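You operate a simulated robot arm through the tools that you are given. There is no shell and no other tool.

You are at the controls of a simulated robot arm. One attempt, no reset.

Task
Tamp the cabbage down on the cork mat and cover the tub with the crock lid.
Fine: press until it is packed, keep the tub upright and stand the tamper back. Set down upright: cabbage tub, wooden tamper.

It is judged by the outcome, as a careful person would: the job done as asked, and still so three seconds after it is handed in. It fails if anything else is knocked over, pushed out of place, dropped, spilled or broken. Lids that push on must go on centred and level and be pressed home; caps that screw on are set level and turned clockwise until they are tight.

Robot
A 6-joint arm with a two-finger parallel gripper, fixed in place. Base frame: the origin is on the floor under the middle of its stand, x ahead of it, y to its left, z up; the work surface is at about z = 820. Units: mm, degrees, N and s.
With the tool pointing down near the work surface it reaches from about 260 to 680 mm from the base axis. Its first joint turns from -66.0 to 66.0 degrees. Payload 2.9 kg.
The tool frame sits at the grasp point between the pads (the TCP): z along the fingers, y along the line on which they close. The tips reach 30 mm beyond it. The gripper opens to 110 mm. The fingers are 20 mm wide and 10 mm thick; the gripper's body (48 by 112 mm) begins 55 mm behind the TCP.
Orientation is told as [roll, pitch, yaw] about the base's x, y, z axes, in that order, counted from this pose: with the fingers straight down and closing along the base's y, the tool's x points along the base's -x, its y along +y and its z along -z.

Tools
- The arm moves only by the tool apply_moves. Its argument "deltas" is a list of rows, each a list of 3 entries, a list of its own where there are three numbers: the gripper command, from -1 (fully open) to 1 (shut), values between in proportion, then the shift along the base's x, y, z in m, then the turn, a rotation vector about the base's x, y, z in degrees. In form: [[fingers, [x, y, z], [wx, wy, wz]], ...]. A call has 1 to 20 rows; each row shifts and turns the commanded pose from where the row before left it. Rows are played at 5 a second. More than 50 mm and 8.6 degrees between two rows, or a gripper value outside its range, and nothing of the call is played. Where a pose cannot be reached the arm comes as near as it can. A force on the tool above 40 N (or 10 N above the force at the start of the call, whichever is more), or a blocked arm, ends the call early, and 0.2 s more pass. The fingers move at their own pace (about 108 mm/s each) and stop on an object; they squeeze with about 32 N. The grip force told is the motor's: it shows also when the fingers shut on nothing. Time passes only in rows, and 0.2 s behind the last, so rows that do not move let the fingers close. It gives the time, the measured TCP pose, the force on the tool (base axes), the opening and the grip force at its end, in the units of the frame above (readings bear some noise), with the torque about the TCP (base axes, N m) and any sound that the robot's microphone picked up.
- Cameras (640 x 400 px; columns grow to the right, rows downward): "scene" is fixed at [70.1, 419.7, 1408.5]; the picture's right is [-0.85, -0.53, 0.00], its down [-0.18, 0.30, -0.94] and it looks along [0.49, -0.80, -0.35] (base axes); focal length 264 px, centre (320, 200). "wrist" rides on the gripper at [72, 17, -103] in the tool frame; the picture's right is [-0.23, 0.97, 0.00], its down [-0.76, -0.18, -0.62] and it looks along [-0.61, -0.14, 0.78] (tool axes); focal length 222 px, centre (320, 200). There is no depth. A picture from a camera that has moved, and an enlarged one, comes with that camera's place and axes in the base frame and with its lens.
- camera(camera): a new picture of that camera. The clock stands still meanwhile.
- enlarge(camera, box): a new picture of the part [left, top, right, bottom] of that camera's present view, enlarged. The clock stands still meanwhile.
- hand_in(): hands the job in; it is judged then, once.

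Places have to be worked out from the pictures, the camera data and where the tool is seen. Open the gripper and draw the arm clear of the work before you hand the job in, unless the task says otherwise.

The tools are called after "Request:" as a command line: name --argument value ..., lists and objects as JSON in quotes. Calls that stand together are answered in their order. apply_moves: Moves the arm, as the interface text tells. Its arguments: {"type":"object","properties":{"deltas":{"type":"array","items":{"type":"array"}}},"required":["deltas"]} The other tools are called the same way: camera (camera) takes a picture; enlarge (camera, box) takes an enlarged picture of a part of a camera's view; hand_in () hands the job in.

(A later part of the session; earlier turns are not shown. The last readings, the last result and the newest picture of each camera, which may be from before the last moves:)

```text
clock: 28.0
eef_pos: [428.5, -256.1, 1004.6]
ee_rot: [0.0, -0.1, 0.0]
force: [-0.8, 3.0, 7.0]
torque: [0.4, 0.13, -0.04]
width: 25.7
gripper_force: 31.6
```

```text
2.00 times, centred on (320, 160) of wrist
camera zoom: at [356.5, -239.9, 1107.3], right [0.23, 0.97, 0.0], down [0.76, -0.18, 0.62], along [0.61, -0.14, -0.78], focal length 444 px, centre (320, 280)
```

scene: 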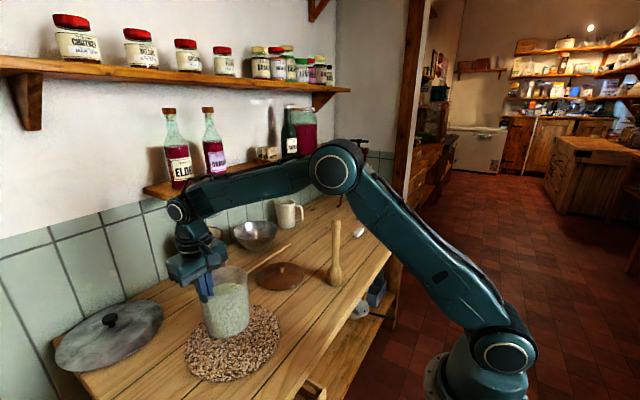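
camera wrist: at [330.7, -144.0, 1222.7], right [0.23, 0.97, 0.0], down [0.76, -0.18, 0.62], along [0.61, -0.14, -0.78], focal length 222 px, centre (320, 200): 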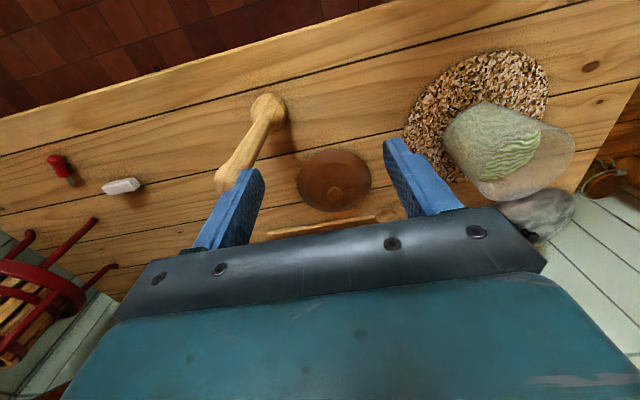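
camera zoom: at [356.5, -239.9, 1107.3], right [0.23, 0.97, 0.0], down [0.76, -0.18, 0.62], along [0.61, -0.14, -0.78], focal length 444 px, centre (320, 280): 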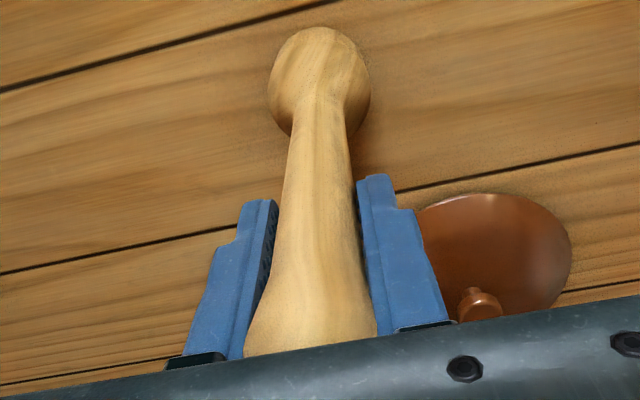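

The tamper is gripped at 25.7 mm; its set-down pose is TCP (428.5,-256,1004.5). I lift it well above the tub's rim height and check that it hangs straight.

Request:
apply_moves --deltas '[[1, [0, 0, 0.01], [0, 0, 0]], [1, [0, 0, 0.02], [0, 0, 0]], [1, [0, 0, 0.035], [0, 0, 0]], [1, [0, 0, 0.04], [0, 0, 0]], [1, [0, 0, 0.04], [0, 0, 0]], [1, [0, 0, 0.03], [0, 0, 0]], [1, [0, 0, 0.01], [0, 0, 0]], [1, [0, 0, 0], [0, 0, 0]], [1, [0, 0, 0], [0, 0, 0]]]'

Request:
enlarge --camera "scene" --box '[250, 150, 410, 250]'

Request:
camera --camera "wrist"

```text
clock: 30.0
eef_pos: [427.3, -256.9, 1191.1]
ee_rot: [-0.1, 0.0, 0.0]
force: [-0.1, 0.1, -3.1]
torque: [-0.03, -0.02, -0.03]
width: 25.6
gripper_force: 31.3
```

```text
4.00 times, centred on (330, 200) of scene
camera zoom: at [70.1, 419.6, 1408.5], right [-0.85, -0.53, 0.0], down [-0.18, 0.3, -0.94], along [0.49, -0.8, -0.35], focal length 1056 px, centre (280, 200)
```

zoom: 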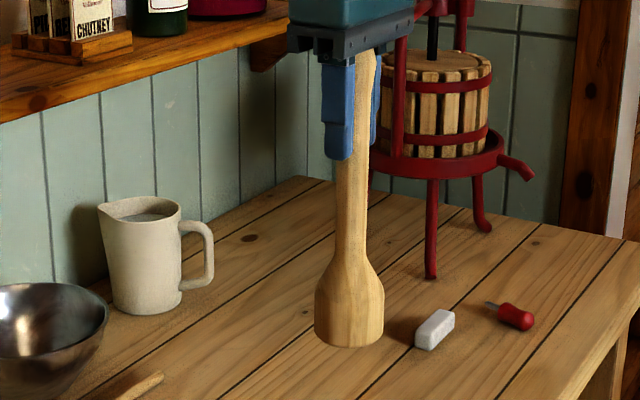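

```text
taken
camera wrist: at [355.4, -241.5, 1294.5], right [0.23, 0.97, 0.0], down [0.76, -0.18, 0.62], along [0.61, -0.14, -0.78], focal length 222 px, centre (320, 200)
```

wrist: 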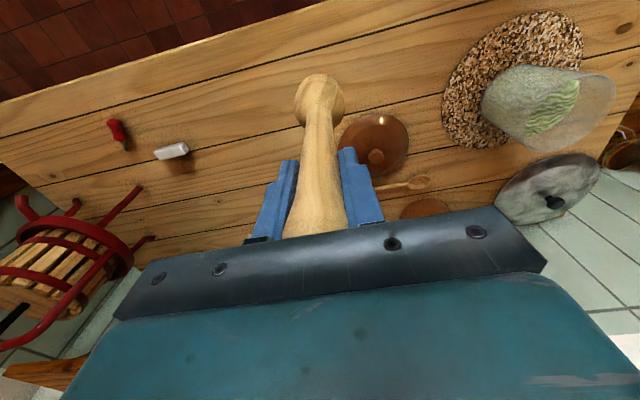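

The tamper hangs straight at about 3 N. I carry it at this height to above the tub's axis (541,92).

Request:
apply_moves --deltas '[[1, [0.0045, 0.014, 0], [0, 0, 0]], [1, [0.0091, 0.0279, 0], [0, 0, 0]], [1, [0.0125, 0.0384, 0], [0, 0, 0]], [1, [0.0125, 0.0384, 0], [0, 0, 0]], [1, [0.0125, 0.0384, 0], [0, 0, 0]], [1, [0.0125, 0.0384, 0], [0, 0, 0]], [1, [0.0125, 0.0384, 0], [0, 0, 0]], [1, [0.0125, 0.0384, 0], [0, 0, 0]], [1, [0.0125, 0.0384, 0], [0, 0, 0]], [1, [0.008, 0.0244, 0], [0, 0, 0]], [1, [0.0046, 0.0139, 0], [0, 0, 0]], [1, [0, 0, 0], [0, 0, 0]], [1, [0, 0, 0], [0, 0, 0]]]'

Request:
enlarge --camera "scene" --box '[134, 210, 294, 310]'

Request:
enlarge --camera "wrist" --box '[220, 40, 440, 240]'

```text
clock: 32.8
eef_pos: [540.3, 93.4, 1190.3]
ee_rot: [0.0, 0.0, -0.1]
force: [-1.0, -0.4, -2.6]
torque: [-0.03, 0.0, -0.01]
width: 26.0
gripper_force: 31.5
```

```text
4.00 times, centred on (214, 260) of scene
camera zoom: at [70.2, 419.7, 1408.5], right [-0.85, -0.53, 0.0], down [-0.18, 0.3, -0.94], along [0.49, -0.8, -0.35], focal length 1056 px, centre (744, -40)
```

zoom: 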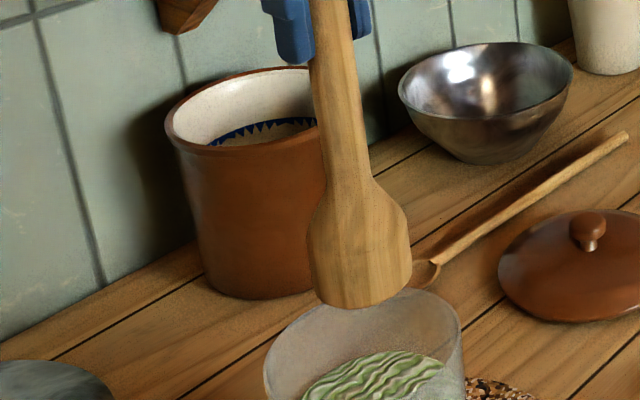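

```text
2.00 times, centred on (330, 140) of wrist
camera zoom: at [469.4, 110.2, 1292.8], right [0.23, 0.97, 0.0], down [0.76, -0.18, 0.62], along [0.61, -0.14, -0.78], focal length 444 px, centre (300, 320)
```

zoom: 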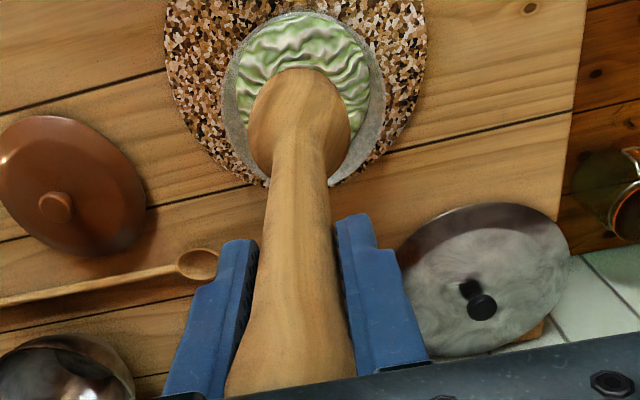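

The tamper head is centred over the tub opening to within about 3 mm. I descend into the tub to just above the cabbage.

Request:
apply_moves --deltas '[[1, [0.001, 0.001, -0.015], [0, 0, 0]], [1, [0, 0, -0.02], [0, 0, 0]], [1, [0, 0, -0.015], [0, 0, 0]], [1, [0, 0, -0.015], [0, 0, 0]], [1, [0, 0, 0], [0, 0, 0]]]'

Request:
enlarge --camera "scene" --box '[144, 240, 304, 340]'

Request:
enlarge --camera "wrist" --box '[220, 40, 440, 240]'

```text
clock: 34.0
eef_pos: [543.1, 93.1, 1125.8]
ee_rot: [0.0, 0.0, 0.1]
force: [-0.5, -0.3, -3.4]
torque: [-0.01, -0.01, 0.02]
width: 25.6
gripper_force: 31.9
```

```text
4.00 times, centred on (224, 290) of scene
camera zoom: at [70.2, 419.7, 1408.5], right [-0.85, -0.53, 0.0], down [-0.18, 0.3, -0.94], along [0.49, -0.8, -0.35], focal length 1056 px, centre (704, -160)
```

zoom: 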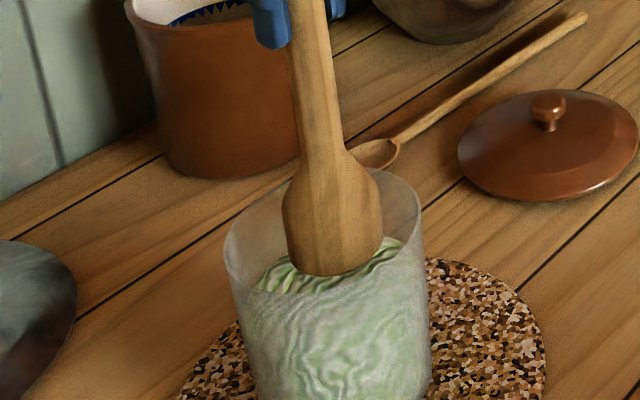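

```text
2.00 times, centred on (330, 140) of wrist
camera zoom: at [470.5, 109.3, 1228.0], right [0.23, 0.97, 0.0], down [0.76, -0.18, 0.62], along [0.61, -0.14, -0.78], focal length 444 px, centre (300, 320)
```

zoom: 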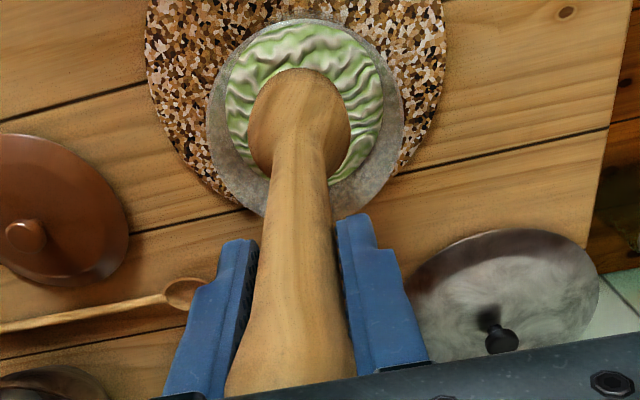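

The tamper is inside the tub, centred. I lower toward the cabbage and read the force.

Request:
apply_moves --deltas '[[1, [0, 0, -0.005], [0, 0, 0]], [1, [0, 0, -0.005], [0, 0, 0]], [1, [0, 0, 0], [0, 0, 0]]]'

Request:
apply_moves --deltas '[[1, [0, 0, -0.003], [0, 0, 0]], [1, [0, 0, -0.003], [0, 0, 0]], [1, [0, 0, 0], [0, 0, 0]]]'

```text
clock: 34.8
eef_pos: [542.6, 93.9, 1114.7]
ee_rot: [0.0, -0.1, 0.0]
force: [-0.4, -0.4, -2.5]
torque: [0.0, 0.0, 0.01]
width: 25.6
gripper_force: 32.0
```

```text
clock: 35.6
eef_pos: [540.8, 93.8, 1109.2]
ee_rot: [0.0, 0.1, -0.1]
force: [-0.4, -0.4, -3.6]
torque: [0.02, 0.0, 0.01]
width: 25.7
gripper_force: 31.9
```

Still free at TCP z 1109 (head bottom about 925). I continue in small steps.

Request:
apply_moves --deltas '[[1, [0, 0, -0.003], [0, 0, 0]], [1, [0, 0, 0], [0, 0, 0]]]'

Request:
apply_moves --deltas '[[1, [0, 0, -0.003], [0, 0, 0]], [1, [0, 0, 0], [0, 0, 0]]]'

Request:
apply_moves --deltas '[[1, [0, 0, -0.003], [0, 0, 0]], [1, [0, 0, 0], [0, 0, 0]]]'

Request:
enlarge --camera "scene" --box '[144, 240, 304, 340]'

```text
clock: 36.2
eef_pos: [541.9, 93.4, 1106.0]
ee_rot: [0.0, 0.1, 0.0]
force: [-0.1, 0.3, -2.7]
torque: [0.01, 0.03, 0.0]
width: 25.9
gripper_force: 31.6
```

```text
clock: 36.8
eef_pos: [543.8, 93.6, 1102.0]
ee_rot: [0.0, -0.1, 0.0]
force: [1.0, -0.9, -1.9]
torque: [-0.01, -0.04, 0.01]
width: 25.6
gripper_force: 31.2
```

```text
clock: 37.4
eef_pos: [543.3, 93.4, 1099.6]
ee_rot: [-0.1, 0.0, -0.1]
force: [0.4, -0.3, -4.0]
torque: [0.01, -0.02, 0.02]
width: 25.7
gripper_force: 32.1
```

```text
4.00 times, centred on (224, 290) of scene
camera zoom: at [70.2, 419.7, 1408.5], right [-0.85, -0.53, 0.0], down [-0.18, 0.3, -0.94], along [0.49, -0.8, -0.35], focal length 1056 px, centre (704, -160)
```

zoom: 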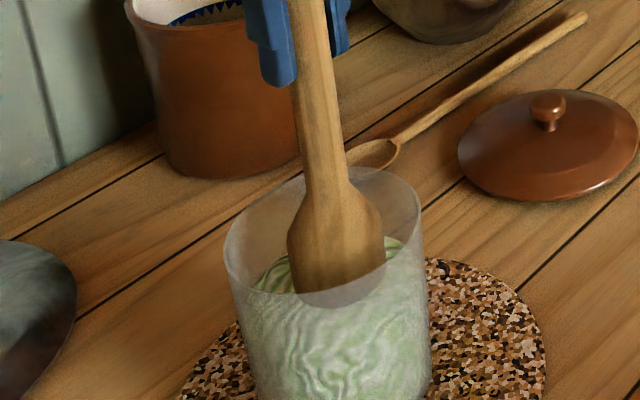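

Still free at head z≈915. I continue stepping.

Request:
apply_moves --deltas '[[1, [0, 0, -0.003], [0, 0, 0]], [1, [0, 0, 0], [0, 0, 0]]]'

Request:
apply_moves --deltas '[[1, [0, 0, -0.003], [0, 0, 0]], [1, [0, 0, 0], [0, 0, 0]]]'

Request:
apply_moves --deltas '[[1, [0, 0, -0.003], [0, 0, 0]], [1, [0, 0, 0], [0, 0, 0]]]'

Request:
enlarge --camera "scene" --box '[174, 260, 302, 340]'

Request:
enlarge --camera "wrist" --box '[220, 40, 440, 240]'

```text
clock: 38.0
eef_pos: [543.3, 93.0, 1096.5]
ee_rot: [0.0, -0.1, 0.1]
force: [-0.4, -0.3, -2.8]
torque: [0.0, -0.01, 0.0]
width: 25.8
gripper_force: 32.0
```

```text
clock: 38.6
eef_pos: [542.5, 93.5, 1093.1]
ee_rot: [0.0, 0.0, 0.1]
force: [-0.9, -0.3, -3.8]
torque: [0.01, 0.01, -0.03]
width: 25.7
gripper_force: 31.9
```

```text
clock: 39.2
eef_pos: [543.5, 93.4, 1089.5]
ee_rot: [0.0, 0.0, 0.1]
force: [-0.6, 0.0, -2.2]
torque: [0.04, -0.01, 0.02]
width: 25.8
gripper_force: 31.6
```

```text
5.00 times, centred on (238, 300) of scene
camera zoom: at [70.2, 419.7, 1408.5], right [-0.85, -0.53, 0.0], down [-0.18, 0.3, -0.94], along [0.49, -0.8, -0.35], focal length 1319 px, centre (730, -300)
```

zoom: 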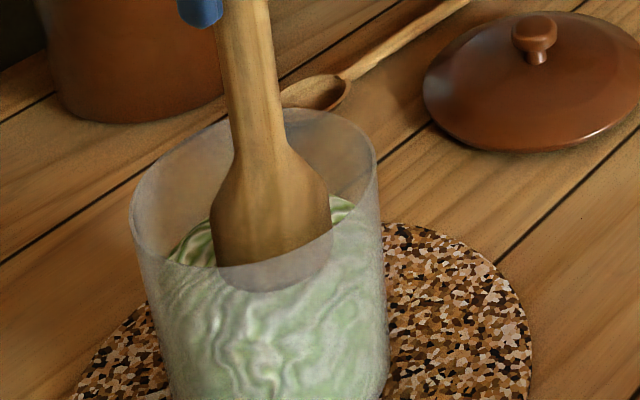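

```text
2.00 times, centred on (330, 140) of wrist
camera zoom: at [471.4, 109.9, 1193.5], right [0.23, 0.97, 0.0], down [0.76, -0.18, 0.62], along [0.61, -0.14, -0.78], focal length 444 px, centre (300, 320)
```

zoom: 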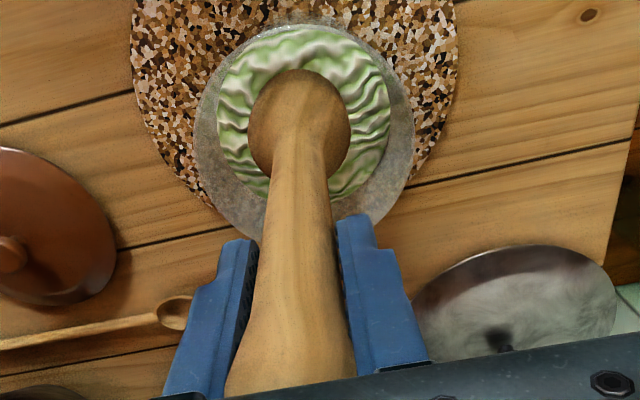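

No resistance yet with the head at z≈905. I step further, checking the force each time.

Request:
apply_moves --deltas '[[1, [0, 0, -0.003], [0, 0, 0]], [1, [0, 0, 0], [0, 0, 0]]]'

Request:
apply_moves --deltas '[[1, [0, 0, -0.003], [0, 0, 0]], [1, [0, 0, 0], [0, 0, 0]]]'

Request:
apply_moves --deltas '[[1, [0, 0, -0.003], [0, 0, 0]], [1, [0, 0, 0], [0, 0, 0]]]'

Request:
enlarge --camera "scene" --box '[174, 260, 302, 340]'

```text
clock: 39.8
eef_pos: [541.8, 92.7, 1087.6]
ee_rot: [0.0, 0.1, 0.0]
force: [-0.2, -0.4, -3.3]
torque: [0.02, 0.0, -0.07]
width: 25.7
gripper_force: 31.8
```

```text
clock: 40.4
eef_pos: [543.3, 93.0, 1085.3]
ee_rot: [0.0, 0.0, 0.0]
force: [0.1, 0.1, -2.6]
torque: [0.01, -0.02, -0.02]
width: 25.7
gripper_force: 31.7
```

```text
clock: 41.0
eef_pos: [542.1, 94.2, 1081.9]
ee_rot: [0.0, 0.0, -0.1]
force: [0.3, -0.4, -3.0]
torque: [0.02, 0.01, -0.02]
width: 25.8
gripper_force: 32.1
```

```text
5.00 times, centred on (238, 300) of scene
camera zoom: at [70.2, 419.7, 1408.5], right [-0.85, -0.53, 0.0], down [-0.18, 0.3, -0.94], along [0.49, -0.8, -0.35], focal length 1319 px, centre (730, -300)
```

zoom: 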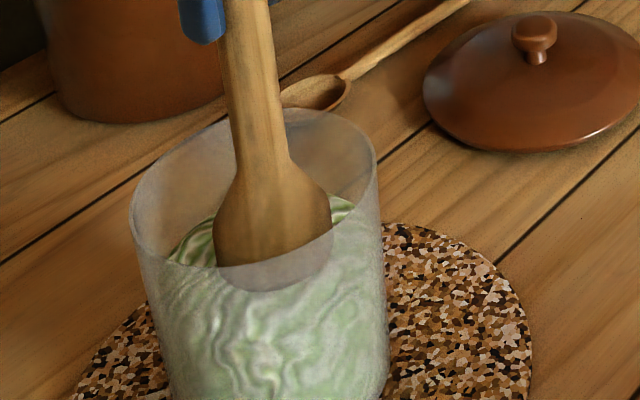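

The head doesn't seem to have moved between the last two pictures although the fingers did. I look closely at the grip on the handle and the gap at the palm.

Request:
enlarge --camera "scene" --box '[144, 190, 304, 290]'

Request:
enlarge --camera "wrist" --box '[220, 40, 440, 240]'

```text
4.00 times, centred on (224, 240) of scene
camera zoom: at [70.2, 419.7, 1408.5], right [-0.85, -0.53, 0.0], down [-0.18, 0.3, -0.94], along [0.49, -0.8, -0.35], focal length 1056 px, centre (704, 40)
```

zoom: 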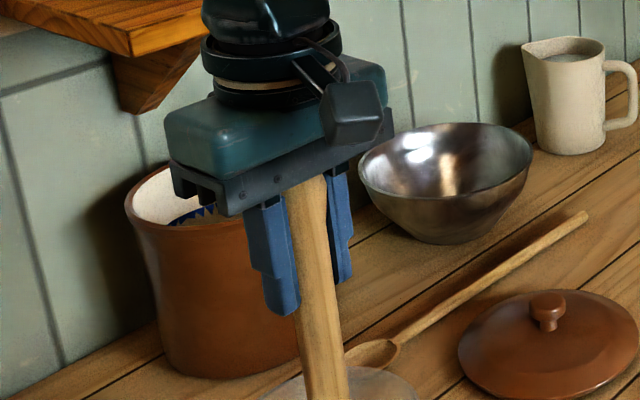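

```text
2.00 times, centred on (330, 140) of wrist
camera zoom: at [471.6, 109.6, 1184.7], right [0.23, 0.97, 0.0], down [0.76, -0.18, 0.62], along [0.61, -0.14, -0.78], focal length 444 px, centre (300, 320)
```

zoom: 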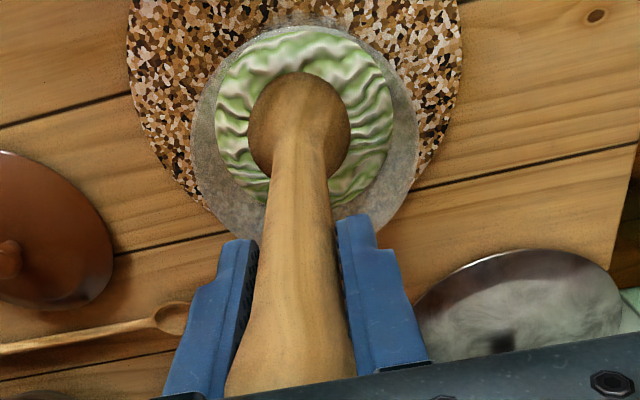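

To tell slip from compression, I take a high zoom reference now, step down 4 mm, and compare.

Request:
enlarge --camera "scene" --box '[194, 265, 274, 315]'

Request:
apply_moves --deltas '[[1, [0, 0, -0.004], [0, 0, 0]], [1, [0, 0, 0], [0, 0, 0]]]'

Request:
enlarge --camera "scene" --box '[194, 265, 274, 315]'

Request:
enlarge --camera "scene" --box '[144, 190, 304, 290]'

```text
8.00 times, centred on (234, 290) of scene
camera zoom: at [70.2, 419.7, 1408.5], right [-0.85, -0.53, 0.0], down [-0.18, 0.3, -0.94], along [0.49, -0.8, -0.35], focal length 2111 px, centre (1008, -520)
```

zoom: 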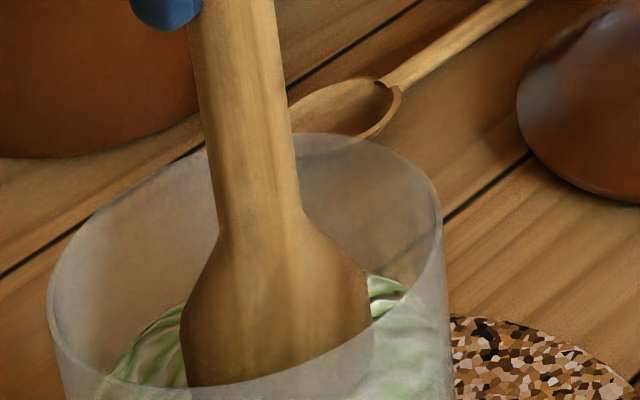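

```text
clock: 41.6
eef_pos: [541.8, 92.9, 1076.9]
ee_rot: [0.0, 0.0, 0.0]
force: [-0.9, -0.1, -3.2]
torque: [-0.01, -0.03, -0.02]
width: 25.8
gripper_force: 32.5
```

```text
8.00 times, centred on (234, 290) of scene
camera zoom: at [70.2, 419.7, 1408.5], right [-0.85, -0.53, 0.0], down [-0.18, 0.3, -0.94], along [0.49, -0.8, -0.35], focal length 2111 px, centre (1008, -520)
```

zoom: 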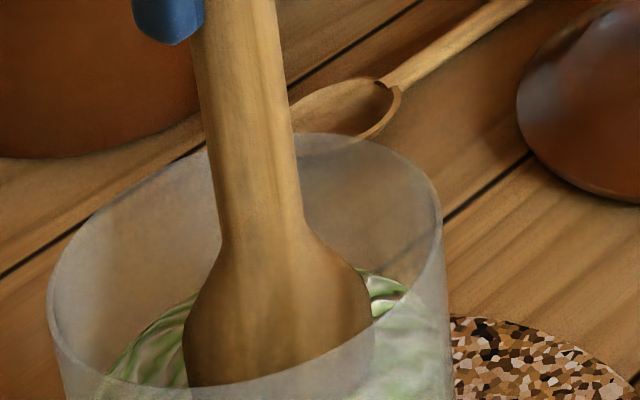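

```text
4.00 times, centred on (224, 240) of scene
camera zoom: at [70.2, 419.7, 1408.5], right [-0.85, -0.53, 0.0], down [-0.18, 0.3, -0.94], along [0.49, -0.8, -0.35], focal length 1056 px, centre (704, 40)
```

zoom: 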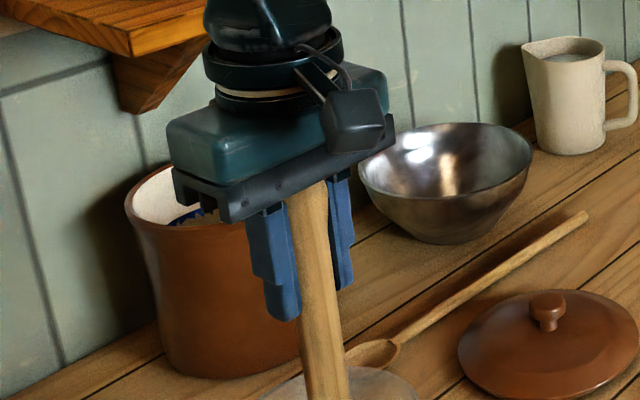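

The tamper does move with the fingers (no slip), so it is sinking into loose cabbage with little resistance. I keep pressing in small steps, watching the force.

Request:
apply_moves --deltas '[[1, [0, 0, -0.002], [0, 0, 0]], [1, [0, 0, -0.002], [0, 0, 0]], [1, [0, 0, 0], [0, 0, 0]]]'

Request:
apply_moves --deltas '[[1, [0, 0, -0.002], [0, 0, 0]], [1, [0, 0, -0.002], [0, 0, 0]], [1, [0, 0, 0], [0, 0, 0]]]'

Request:
enlarge --camera "scene" --box '[194, 265, 274, 315]'

Request:
enlarge --camera "wrist" --box '[220, 40, 440, 240]'

```text
clock: 42.4
eef_pos: [541.8, 93.0, 1073.1]
ee_rot: [0.0, 0.0, 0.1]
force: [0.5, -0.7, -3.1]
torque: [0.03, -0.02, -0.02]
width: 25.6
gripper_force: 31.8
```

```text
clock: 43.2
eef_pos: [541.9, 92.3, 1069.0]
ee_rot: [0.0, 0.1, 0.0]
force: [-1.1, -0.3, -2.4]
torque: [-0.03, 0.0, 0.0]
width: 25.8
gripper_force: 31.4
```

```text
8.00 times, centred on (234, 290) of scene
camera zoom: at [70.2, 419.7, 1408.5], right [-0.85, -0.53, 0.0], down [-0.18, 0.3, -0.94], along [0.49, -0.8, -0.35], focal length 2111 px, centre (1008, -520)
```

zoom: 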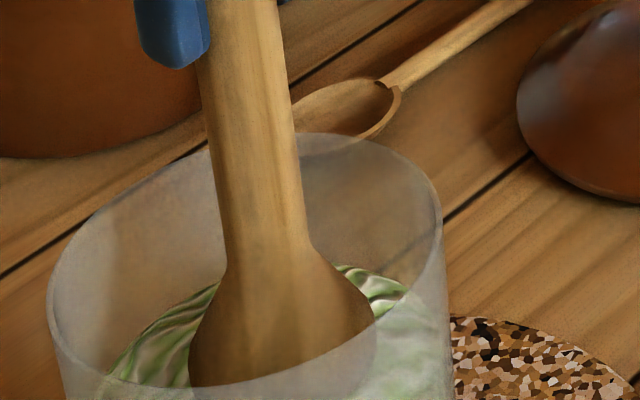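

```text
2.00 times, centred on (330, 140) of wrist
camera zoom: at [470.8, 109.1, 1172.2], right [0.23, 0.97, 0.0], down [0.76, -0.18, 0.62], along [0.61, -0.14, -0.78], focal length 444 px, centre (300, 320)
```

zoom: 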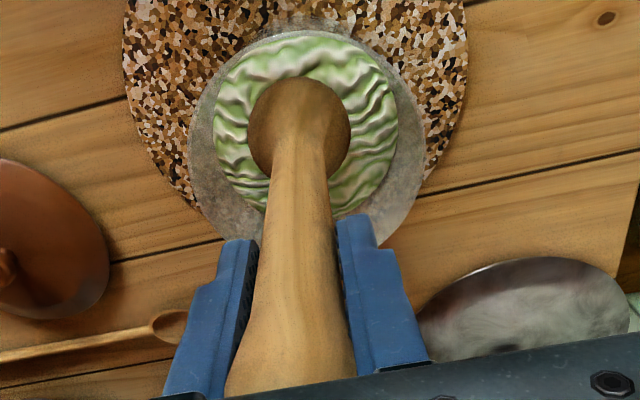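

The head bottom is at about z 884 with still no measurable resistance. I keep pressing down in small steps.

Request:
apply_moves --deltas '[[1, [0, 0, -0.002], [0, 0, 0]], [1, [0, 0, -0.002], [0, 0, 0]], [1, [0, 0, 0], [0, 0, 0]]]'

Request:
apply_moves --deltas '[[1, [0, 0, -0.002], [0, 0, 0]], [1, [0, 0, -0.002], [0, 0, 0]], [1, [0, 0, 0], [0, 0, 0]]]'

Request:
enlarge --camera "scene" --box '[184, 265, 280, 325]'

```text
clock: 44.0
eef_pos: [542.0, 92.2, 1064.9]
ee_rot: [0.1, 0.1, 0.0]
force: [0.4, -0.1, -2.2]
torque: [0.02, -0.03, -0.02]
width: 25.9
gripper_force: 32.0
```

```text
clock: 44.8
eef_pos: [542.2, 92.3, 1060.6]
ee_rot: [0.0, -0.1, 0.1]
force: [1.0, 0.3, -3.4]
torque: [0.02, -0.01, -0.04]
width: 25.7
gripper_force: 32.6
```

```text
6.67 times, centred on (232, 295) of scene
camera zoom: at [70.2, 419.7, 1408.5], right [-0.85, -0.53, 0.0], down [-0.18, 0.3, -0.94], along [0.49, -0.8, -0.35], focal length 1759 px, centre (907, -433)
```

zoom: 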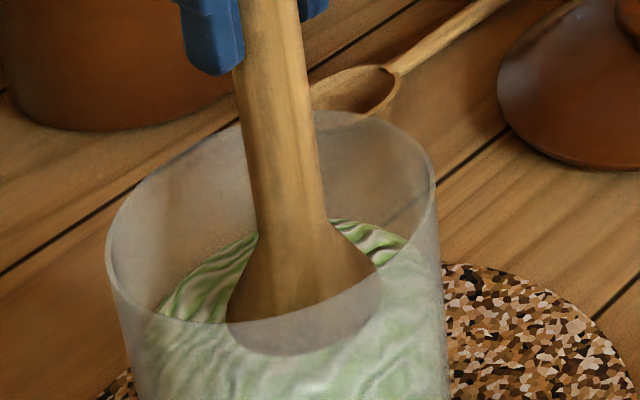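

The head keeps sinking at constant force; the surface has not sunk yet. I continue, still in small steps.

Request:
apply_moves --deltas '[[1, [0, 0, -0.002], [0, 0, 0]], [1, [0, 0, -0.002], [0, 0, 0]], [1, [0, 0, 0], [0, 0, 0]]]'

Request:
apply_moves --deltas '[[1, [0, 0, -0.002], [0, 0, 0]], [1, [0, 0, -0.002], [0, 0, 0]], [1, [0, 0, 0], [0, 0, 0]]]'

Request:
apply_moves --deltas '[[1, [0, 0, -0.002], [0, 0, 0]], [1, [0, 0, -0.002], [0, 0, 0]], [1, [0, 0, 0], [0, 0, 0]]]'

Request:
enlarge --camera "scene" --box '[184, 265, 280, 325]'

```text
clock: 45.6
eef_pos: [543.0, 92.6, 1057.1]
ee_rot: [-0.1, 0.0, 0.0]
force: [-0.1, 0.4, -2.5]
torque: [-0.01, -0.05, 0.01]
width: 25.6
gripper_force: 31.8
```

```text
clock: 46.4
eef_pos: [542.0, 92.5, 1052.6]
ee_rot: [0.0, 0.1, 0.0]
force: [-0.1, 0.6, -3.5]
torque: [-0.01, -0.01, 0.01]
width: 25.8
gripper_force: 32.5
```

```text
clock: 47.2
eef_pos: [543.2, 92.4, 1050.2]
ee_rot: [0.1, 0.1, 0.0]
force: [-2.9, 0.4, 4.9]
torque: [-0.05, 0.53, 0.0]
width: 25.7
gripper_force: 31.6
```

```text
6.67 times, centred on (232, 295) of scene
camera zoom: at [70.0, 419.6, 1408.5], right [-0.85, -0.53, 0.0], down [-0.18, 0.3, -0.94], along [0.49, -0.8, -0.35], focal length 1759 px, centre (907, -433)
```

zoom: 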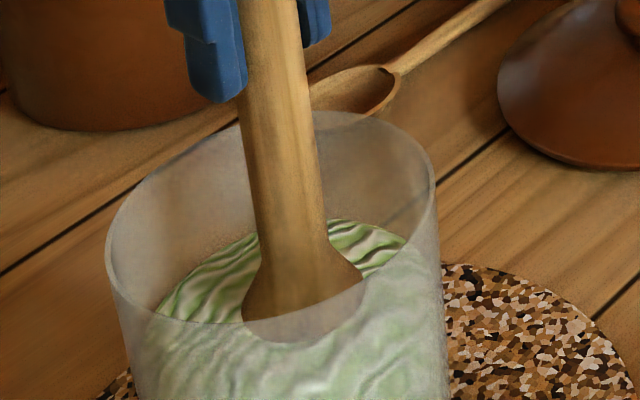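

Resistance has started at TCP z≈1050 (+8 N). I press on in 1.5 mm steps and watch how the force builds.

Request:
apply_moves --deltas '[[1, [0, 0, -0.0015], [0, 0, 0]], [1, [0, 0, 0], [0, 0, 0]]]'

Request:
apply_moves --deltas '[[1, [0, 0, -0.0015], [0, 0, 0]], [1, [0, 0, 0], [0, 0, 0]]]'

Request:
enlarge --camera "scene" --box '[184, 265, 280, 325]'

```text
clock: 47.8
eef_pos: [542.2, 92.5, 1049.8]
ee_rot: [-0.1, -0.2, 0.0]
force: [-4.7, -0.7, 21.7]
torque: [-0.14, 1.02, 0.0]
width: 25.4
gripper_force: 31.8
```

```text
clock: 48.4
eef_pos: [544.0, 92.5, 1051.1]
ee_rot: [0.1, -0.5, -0.1]
force: [-1.9, -2.7, 36.9]
torque: [-0.42, 0.51, 0.01]
width: 25.4
gripper_force: 32.0
```

```text
6.67 times, centred on (232, 295) of scene
camera zoom: at [69.4, 419.5, 1408.6], right [-0.85, -0.53, 0.0], down [-0.18, 0.3, -0.94], along [0.49, -0.8, -0.35], focal length 1759 px, centre (907, -433)
```

zoom: 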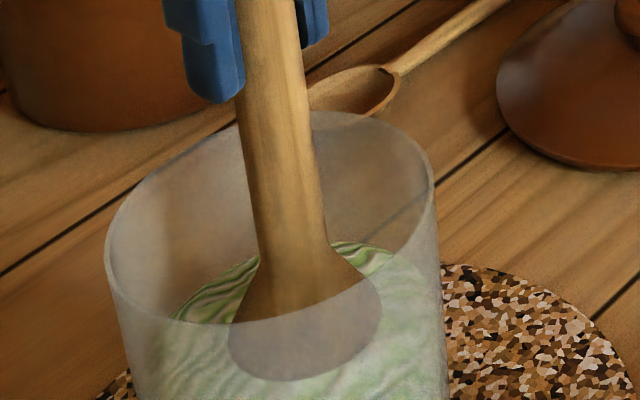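

Now the cabbage surface has visibly dropped (about 11 mm) at 37 N. I hold the pressure for a second and look again.

Request:
apply_moves --deltas '[[1, [0, 0, 0], [0, 0, 0]], [1, [0, 0, 0], [0, 0, 0]], [1, [0, 0, 0], [0, 0, 0]], [1, [0, 0, 0], [0, 0, 0]], [1, [0, 0, 0], [0, 0, 0]]]'

Request:
enlarge --camera "scene" --box '[184, 265, 280, 325]'

Request:
enlarge --camera "wrist" --box '[220, 40, 440, 240]'

```text
clock: 49.6
eef_pos: [543.4, 93.2, 1050.2]
ee_rot: [0.1, -0.5, 0.0]
force: [-0.2, -2.3, 34.4]
torque: [-0.42, -0.09, -0.01]
width: 25.6
gripper_force: 31.8
```

```text
6.67 times, centred on (232, 295) of scene
camera zoom: at [69.5, 419.5, 1408.6], right [-0.85, -0.53, 0.0], down [-0.18, 0.3, -0.94], along [0.49, -0.8, -0.35], focal length 1759 px, centre (907, -433)
```

zoom: 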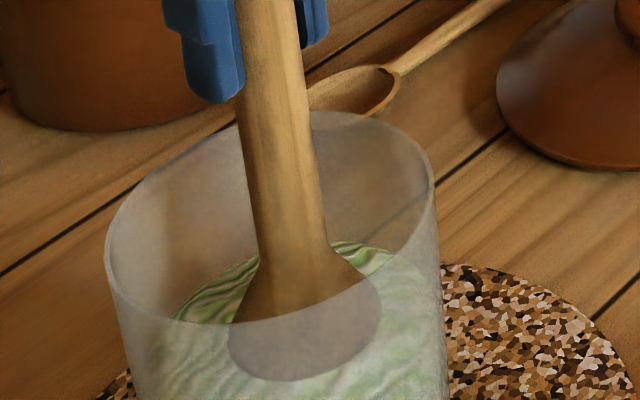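

```text
2.00 times, centred on (330, 140) of wrist
camera zoom: at [471.0, 109.3, 1152.5], right [0.23, 0.97, 0.0], down [0.76, -0.18, 0.63], along [0.61, -0.14, -0.78], focal length 444 px, centre (300, 320)
```

zoom: 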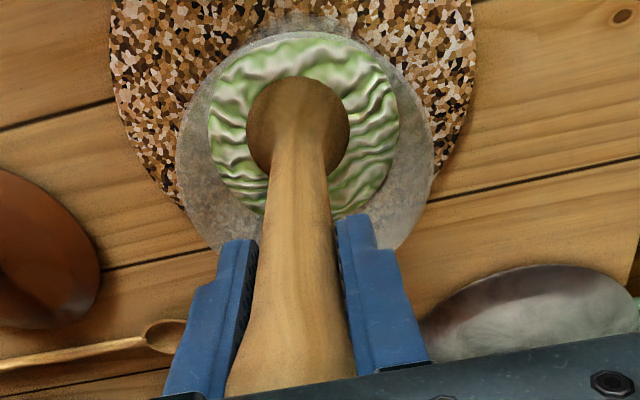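

Holding at 34 N doesn't drop it further. I add a little more pressure in two small steps and compare.

Request:
apply_moves --deltas '[[1, [0, 0, -0.0008], [0, 0, 0]], [1, [0, 0, 0], [0, 0, 0]], [1, [0, 0, 0], [0, 0, 0]]]'

Request:
enlarge --camera "scene" --box '[184, 265, 280, 325]'

```text
clock: 50.4
eef_pos: [542.2, 93.1, 1049.1]
ee_rot: [0.1, -0.6, 0.1]
force: [-1.5, -0.7, 38.1]
torque: [-0.12, 0.22, 0.0]
width: 25.6
gripper_force: 31.8
```

```text
6.67 times, centred on (232, 295) of scene
camera zoom: at [69.4, 419.5, 1408.6], right [-0.85, -0.53, 0.0], down [-0.18, 0.3, -0.94], along [0.49, -0.8, -0.35], focal length 1759 px, centre (907, -433)
```

zoom: 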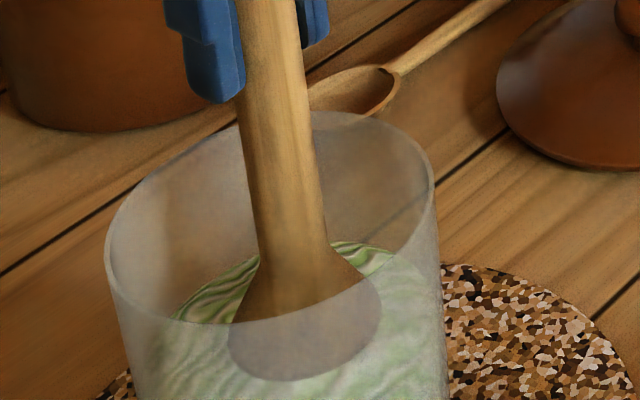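

No change at 38 N, so I'll tamp repeatedly: lift off about 40 mm, clear of the cabbage, and look before pressing again.

Request:
apply_moves --deltas '[[1, [0, 0, 0.005], [0, 0, 0]], [1, [0, 0, 0.01], [0, 0, 0]], [1, [0, 0, 0.01], [0, 0, 0]], [1, [0, 0, 0.015], [0, 0, 0]], [1, [0, 0, 0], [0, 0, 0]]]'

Request:
enlarge --camera "scene" --box '[184, 265, 280, 325]'

```text
clock: 51.6
eef_pos: [541.8, 94.3, 1085.8]
ee_rot: [0.0, 0.1, 0.0]
force: [-0.7, 0.2, -3.2]
torque: [-0.02, 0.01, -0.03]
width: 25.7
gripper_force: 31.8
```

```text
6.67 times, centred on (232, 295) of scene
camera zoom: at [70.2, 419.7, 1408.5], right [-0.85, -0.53, 0.0], down [-0.18, 0.3, -0.94], along [0.49, -0.8, -0.35], focal length 1759 px, centre (907, -433)
```

zoom: 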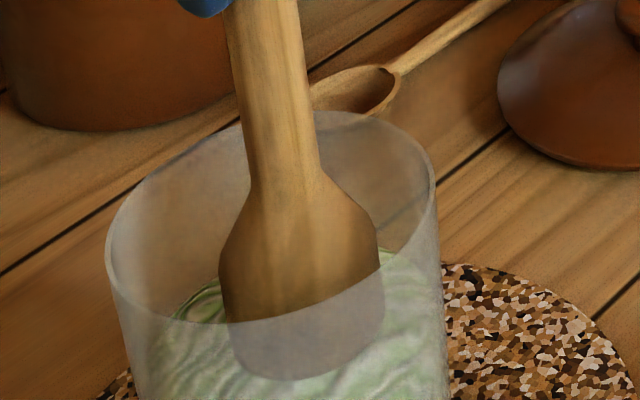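

The surface stays lower after lifting. I press again: quickly down to just above the resistance, then push to about 35–38 N.

Request:
apply_moves --deltas '[[1, [0, 0, -0.01], [0, 0, 0]], [1, [0, 0, -0.01], [0, 0, 0]], [1, [0, 0, -0.01], [0, 0, 0]], [1, [0, 0, -0.005], [0, 0, 0]], [1, [0, 0, 0], [0, 0, 0]]]'

Request:
enlarge --camera "scene" --box '[184, 265, 280, 325]'

Request:
apply_moves --deltas '[[1, [0, 0, -0.002], [0, 0, 0]], [1, [0, 0, -0.001], [0, 0, 0]], [1, [0, 0, 0], [0, 0, 0]]]'

Request:
enlarge --camera "scene" --box '[184, 265, 280, 325]'

```text
clock: 52.8
eef_pos: [542.2, 92.4, 1049.1]
ee_rot: [0.0, 0.0, 0.0]
force: [-0.9, 0.1, -0.3]
torque: [-0.03, 0.12, 0.0]
width: 26.0
gripper_force: 32.4
```

```text
6.67 times, centred on (232, 295) of scene
camera zoom: at [70.1, 419.7, 1408.5], right [-0.85, -0.53, 0.0], down [-0.18, 0.3, -0.94], along [0.49, -0.8, -0.35], focal length 1759 px, centre (907, -433)
```

zoom: 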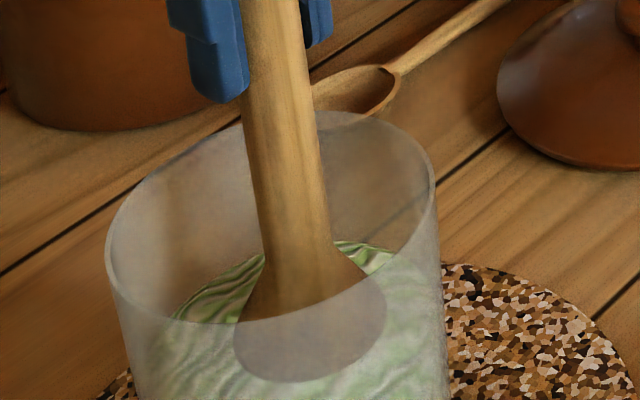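

```text
clock: 53.6
eef_pos: [541.5, 93.5, 1048.9]
ee_rot: [0.0, -0.2, -0.1]
force: [-9.3, -2.3, 27.3]
torque: [-0.31, 0.97, -0.02]
width: 25.7
gripper_force: 32.2
```

```text
6.67 times, centred on (232, 295) of scene
camera zoom: at [69.4, 419.5, 1408.6], right [-0.85, -0.53, 0.0], down [-0.18, 0.3, -0.94], along [0.49, -0.8, -0.35], focal length 1759 px, centre (907, -433)
```

zoom: 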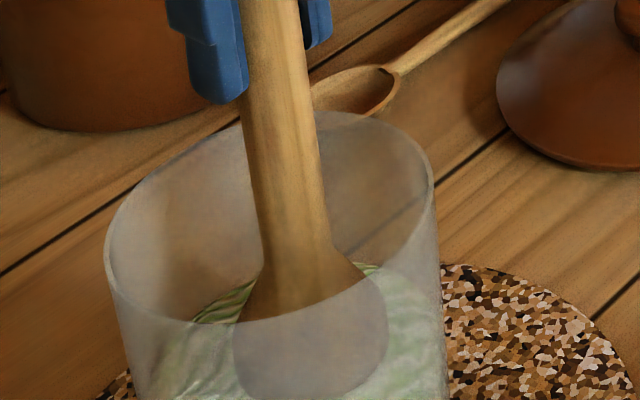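

The surface dropped again with the second press. I repeat the stroke: lift, then press to about 30 N.

Request:
apply_moves --deltas '[[1, [0, 0, 0.008], [0, 0, 0]], [1, [0, 0, 0.012], [0, 0, 0]], [1, [0, 0, 0], [0, 0, 0]], [1, [0, 0, -0.01], [0, 0, 0]], [1, [0, 0, -0.007], [0, 0, 0]], [1, [0, 0, -0.002], [0, 0, 0]], [1, [0, 0, -0.001], [0, 0, 0]], [1, [0, 0, 0], [0, 0, 0]]]'

Request:
enlarge --camera "scene" --box '[184, 265, 280, 325]'

```text
clock: 55.4
eef_pos: [542.9, 92.5, 1050.6]
ee_rot: [0.0, -0.2, -0.1]
force: [-9.9, 1.4, 28.8]
torque: [0.11, 1.08, 0.03]
width: 25.7
gripper_force: 32.3
```

```text
6.67 times, centred on (232, 295) of scene
camera zoom: at [69.3, 419.6, 1408.6], right [-0.85, -0.53, 0.0], down [-0.18, 0.3, -0.94], along [0.49, -0.8, -0.35], focal length 1759 px, centre (907, -433)
```

zoom: 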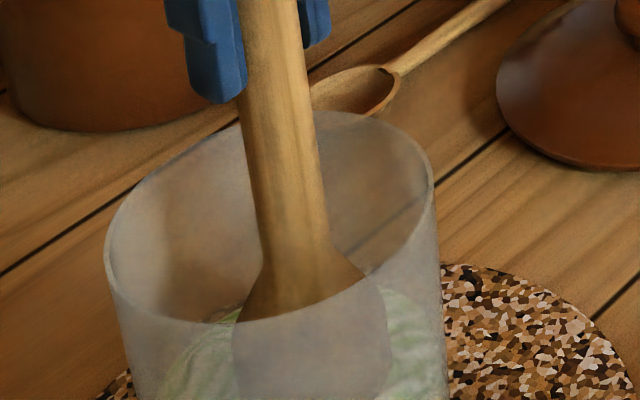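

It dropped again with the third press. A fourth stroke follows.

Request:
apply_moves --deltas '[[1, [0, 0, 0.008], [0, 0, 0]], [1, [0, 0, 0.012], [0, 0, 0]], [1, [0, 0, 0], [0, 0, 0]], [1, [0, 0, -0.01], [0, 0, 0]], [1, [0, 0, -0.007], [0, 0, 0]], [1, [0, 0, -0.002], [0, 0, 0]], [1, [0, 0, -0.001], [0, 0, 0]], [1, [0, 0, 0], [0, 0, 0]]]'

Request:
enlarge --camera "scene" --box '[184, 270, 280, 330]'

Request:
enlarge --camera "wrist" --box '[220, 40, 440, 240]'

```text
clock: 57.2
eef_pos: [542.9, 93.2, 1050.1]
ee_rot: [0.0, -0.1, -0.1]
force: [-5.8, -0.6, 21.1]
torque: [-0.25, 0.5, -0.05]
width: 25.8
gripper_force: 31.9
```

```text
6.67 times, centred on (232, 300) of scene
camera zoom: at [69.6, 419.6, 1408.6], right [-0.85, -0.53, 0.0], down [-0.18, 0.3, -0.94], along [0.49, -0.8, -0.35], focal length 1759 px, centre (907, -467)
```

zoom: 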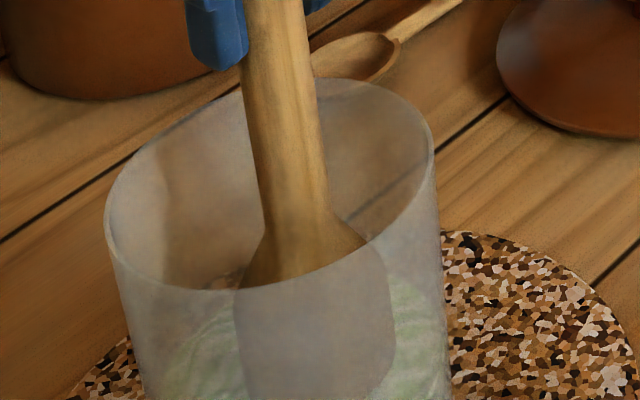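

```text
2.00 times, centred on (330, 140) of wrist
camera zoom: at [470.3, 109.0, 1153.0], right [0.23, 0.97, 0.0], down [0.76, -0.18, 0.63], along [0.61, -0.14, -0.78], focal length 444 px, centre (300, 320)
```

zoom: 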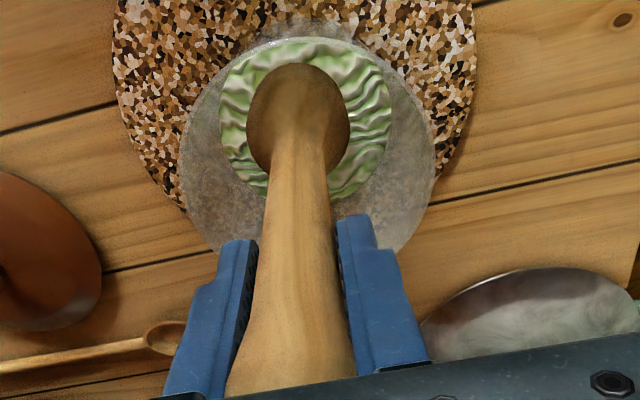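

The surface has gone down further. I do a fifth stroke a little deeper.

Request:
apply_moves --deltas '[[1, [0, 0, 0.008], [0, 0, 0]], [1, [0, 0, 0.012], [0, 0, 0]], [1, [0, 0, 0], [0, 0, 0]], [1, [0, 0, -0.01], [0, 0, 0]], [1, [0, 0, -0.007], [0, 0, 0]], [1, [0, 0, -0.002], [0, 0, 0]], [1, [0, 0, -0.0018], [0, 0, 0]], [1, [0, 0, 0], [0, 0, 0]]]'

Request:
enlarge --camera "scene" --box '[184, 275, 280, 335]'

Request:
enlarge --camera "wrist" --box '[220, 40, 440, 240]'

```text
clock: 59.0
eef_pos: [542.9, 91.7, 1050.6]
ee_rot: [0.0, -0.3, -0.1]
force: [-10.7, -4.5, 32.0]
torque: [-0.63, 1.06, -0.08]
width: 25.6
gripper_force: 32.1
```

```text
6.67 times, centred on (232, 305) of scene
camera zoom: at [69.3, 419.5, 1408.6], right [-0.85, -0.53, 0.0], down [-0.18, 0.3, -0.94], along [0.49, -0.8, -0.35], focal length 1759 px, centre (907, -500)
```

zoom: 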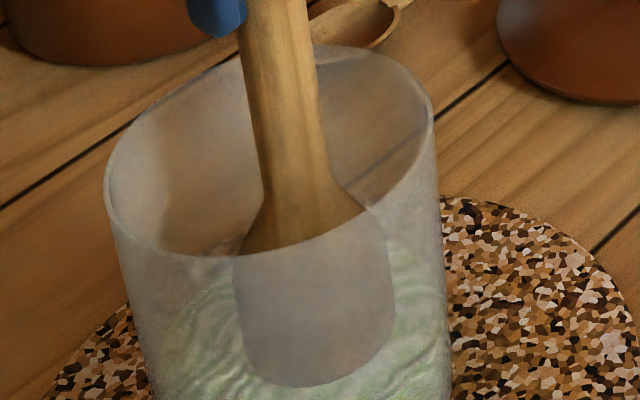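

```text
2.00 times, centred on (330, 140) of wrist
camera zoom: at [470.5, 109.3, 1152.9], right [0.23, 0.97, 0.0], down [0.76, -0.18, 0.63], along [0.61, -0.14, -0.78], focal length 444 px, centre (300, 320)
```

zoom: 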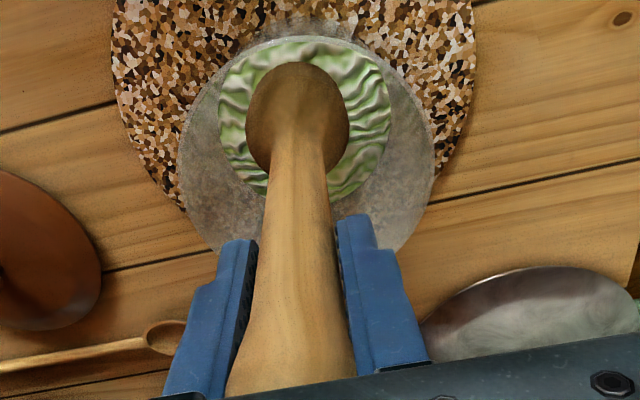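

From the wrist view the cabbage disc didn't change between presses 4 and 5, and its level (about z 870) now matches where the head meets firm resistance. I lift the tamper clear of the surface to inspect it.

Request:
apply_moves --deltas '[[1, [0, 0, 0.006], [0, 0, 0]], [1, [0, 0, 0.014], [0, 0, 0]], [1, [0, 0, 0.02], [0, 0, 0]], [1, [0, 0, 0.02], [0, 0, 0]], [1, [0, 0, 0], [0, 0, 0]]]'

Request:
enlarge --camera "scene" --box '[184, 265, 280, 325]'

Request:
enlarge --camera "wrist" --box '[220, 40, 440, 240]'

```text
clock: 60.2
eef_pos: [542.6, 93.2, 1106.2]
ee_rot: [0.0, 0.0, 0.0]
force: [-1.1, -0.6, -2.9]
torque: [0.0, -0.01, 0.0]
width: 25.6
gripper_force: 31.6
```

```text
6.67 times, centred on (232, 295) of scene
camera zoom: at [70.2, 419.7, 1408.5], right [-0.85, -0.53, 0.0], down [-0.18, 0.3, -0.94], along [0.49, -0.8, -0.35], focal length 1759 px, centre (907, -433)
```

zoom: 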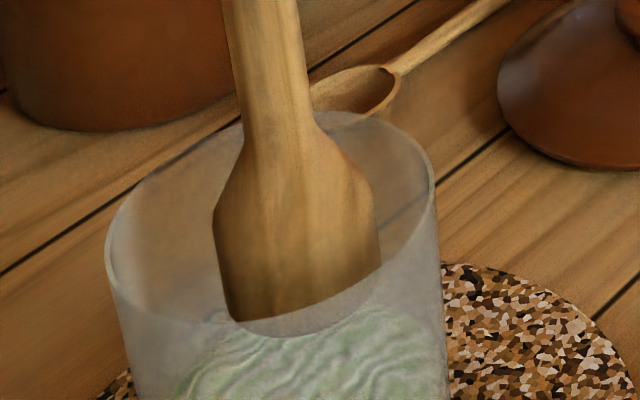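

```text
2.00 times, centred on (330, 140) of wrist
camera zoom: at [471.5, 109.8, 1209.2], right [0.23, 0.97, 0.0], down [0.76, -0.18, 0.62], along [0.61, -0.14, -0.78], focal length 444 px, centre (300, 320)
```

zoom: 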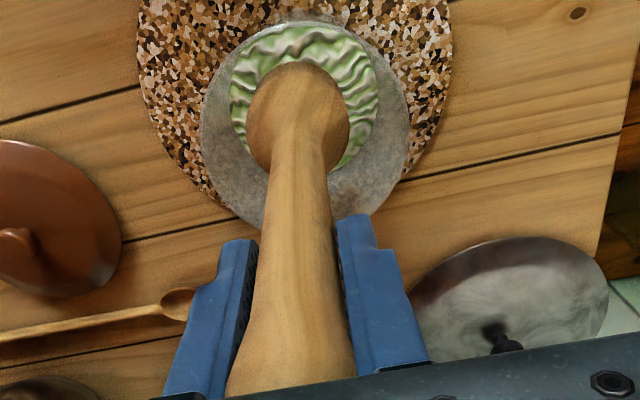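

I press a sixth time, firmly, and lift back to the same height to compare the level.

Request:
apply_moves --deltas '[[1, [0, 0, -0.02], [0, 0, 0]], [1, [0, 0, -0.02], [0, 0, 0]], [1, [0, 0, -0.014], [0, 0, 0]], [1, [0, 0, -0.003], [0, 0, 0]], [1, [0, 0, -0.002], [0, 0, 0]], [1, [0, 0, -0.0012], [0, 0, 0]], [1, [0, 0, 0], [0, 0, 0]], [1, [0, 0, 0], [0, 0, 0]]]'

Request:
enlarge --camera "scene" --box '[184, 275, 280, 335]'

Request:
enlarge --camera "wrist" --box '[220, 40, 440, 240]'

```text
clock: 62.0
eef_pos: [541.3, 93.6, 1050.5]
ee_rot: [0.2, -0.4, 0.0]
force: [-5.5, 1.6, 35.6]
torque: [0.17, 0.25, 0.0]
width: 25.9
gripper_force: 32.0
```

```text
6.67 times, centred on (232, 305) of scene
camera zoom: at [69.3, 419.6, 1408.6], right [-0.85, -0.53, 0.0], down [-0.18, 0.3, -0.94], along [0.49, -0.8, -0.35], focal length 1759 px, centre (907, -500)
```

zoom: 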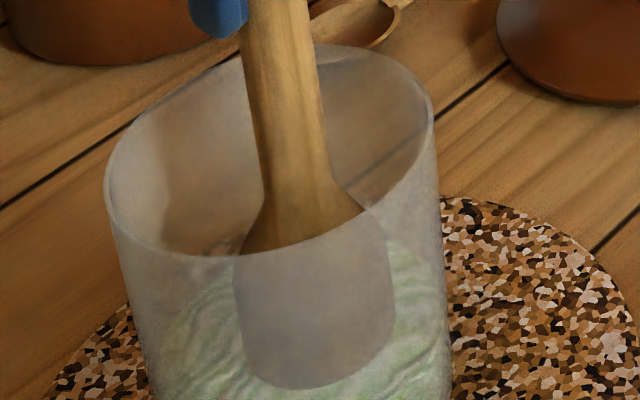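

```text
2.00 times, centred on (330, 140) of wrist
camera zoom: at [469.2, 109.3, 1152.7], right [0.23, 0.97, 0.0], down [0.76, -0.18, 0.63], along [0.61, -0.14, -0.78], focal length 444 px, centre (300, 320)
```

zoom: 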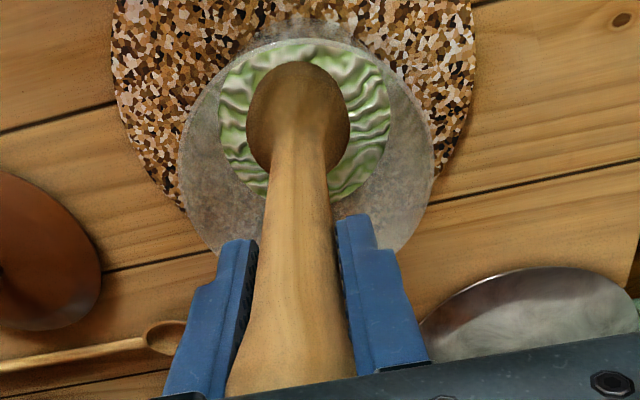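

No further drop at 36 N, so the cabbage is packed. I lift the tamper straight out, clear of the rim.

Request:
apply_moves --deltas '[[1, [0, 0, 0.005], [0, 0, 0]], [1, [0, 0, 0.015], [0, 0, 0]], [1, [0, 0, 0.03], [0, 0, 0]], [1, [0, 0, 0.03], [0, 0, 0]], [1, [0, 0, 0.03], [0, 0, 0]], [1, [0, 0, 0.025], [0, 0, 0]], [1, [0, 0, 0.01], [0, 0, 0]], [1, [0, 0, 0], [0, 0, 0]]]'

Request:
enlarge --camera "scene" --box '[134, 230, 294, 330]'

Request:
enlarge --camera "wrist" --box '[220, 40, 440, 240]'

```text
clock: 63.8
eef_pos: [542.0, 94.1, 1191.8]
ee_rot: [0.0, 0.0, 0.0]
force: [0.0, -0.2, -2.5]
torque: [0.01, -0.01, 0.0]
width: 25.7
gripper_force: 32.0
```

```text
4.00 times, centred on (214, 280) of scene
camera zoom: at [70.2, 419.7, 1408.5], right [-0.85, -0.53, 0.0], down [-0.18, 0.3, -0.94], along [0.49, -0.8, -0.35], focal length 1056 px, centre (744, -120)
```

zoom: 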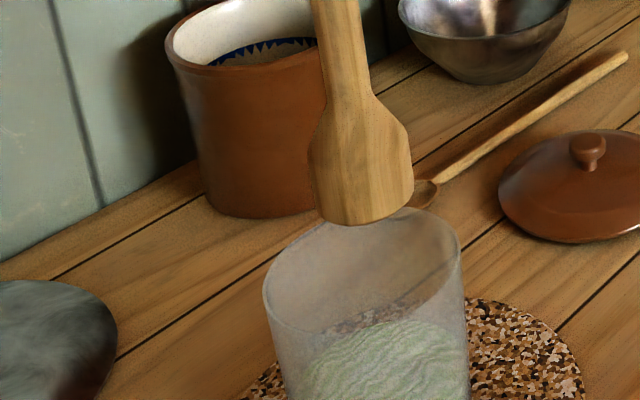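

```text
2.00 times, centred on (330, 140) of wrist
camera zoom: at [470.8, 110.0, 1295.1], right [0.23, 0.97, 0.0], down [0.76, -0.18, 0.62], along [0.61, -0.14, -0.78], focal length 444 px, centre (300, 320)
```

zoom: 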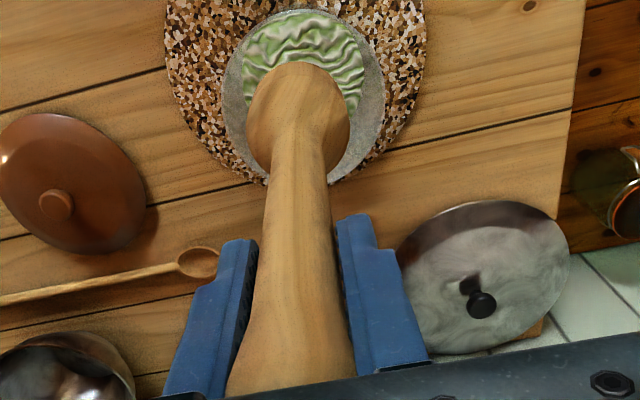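

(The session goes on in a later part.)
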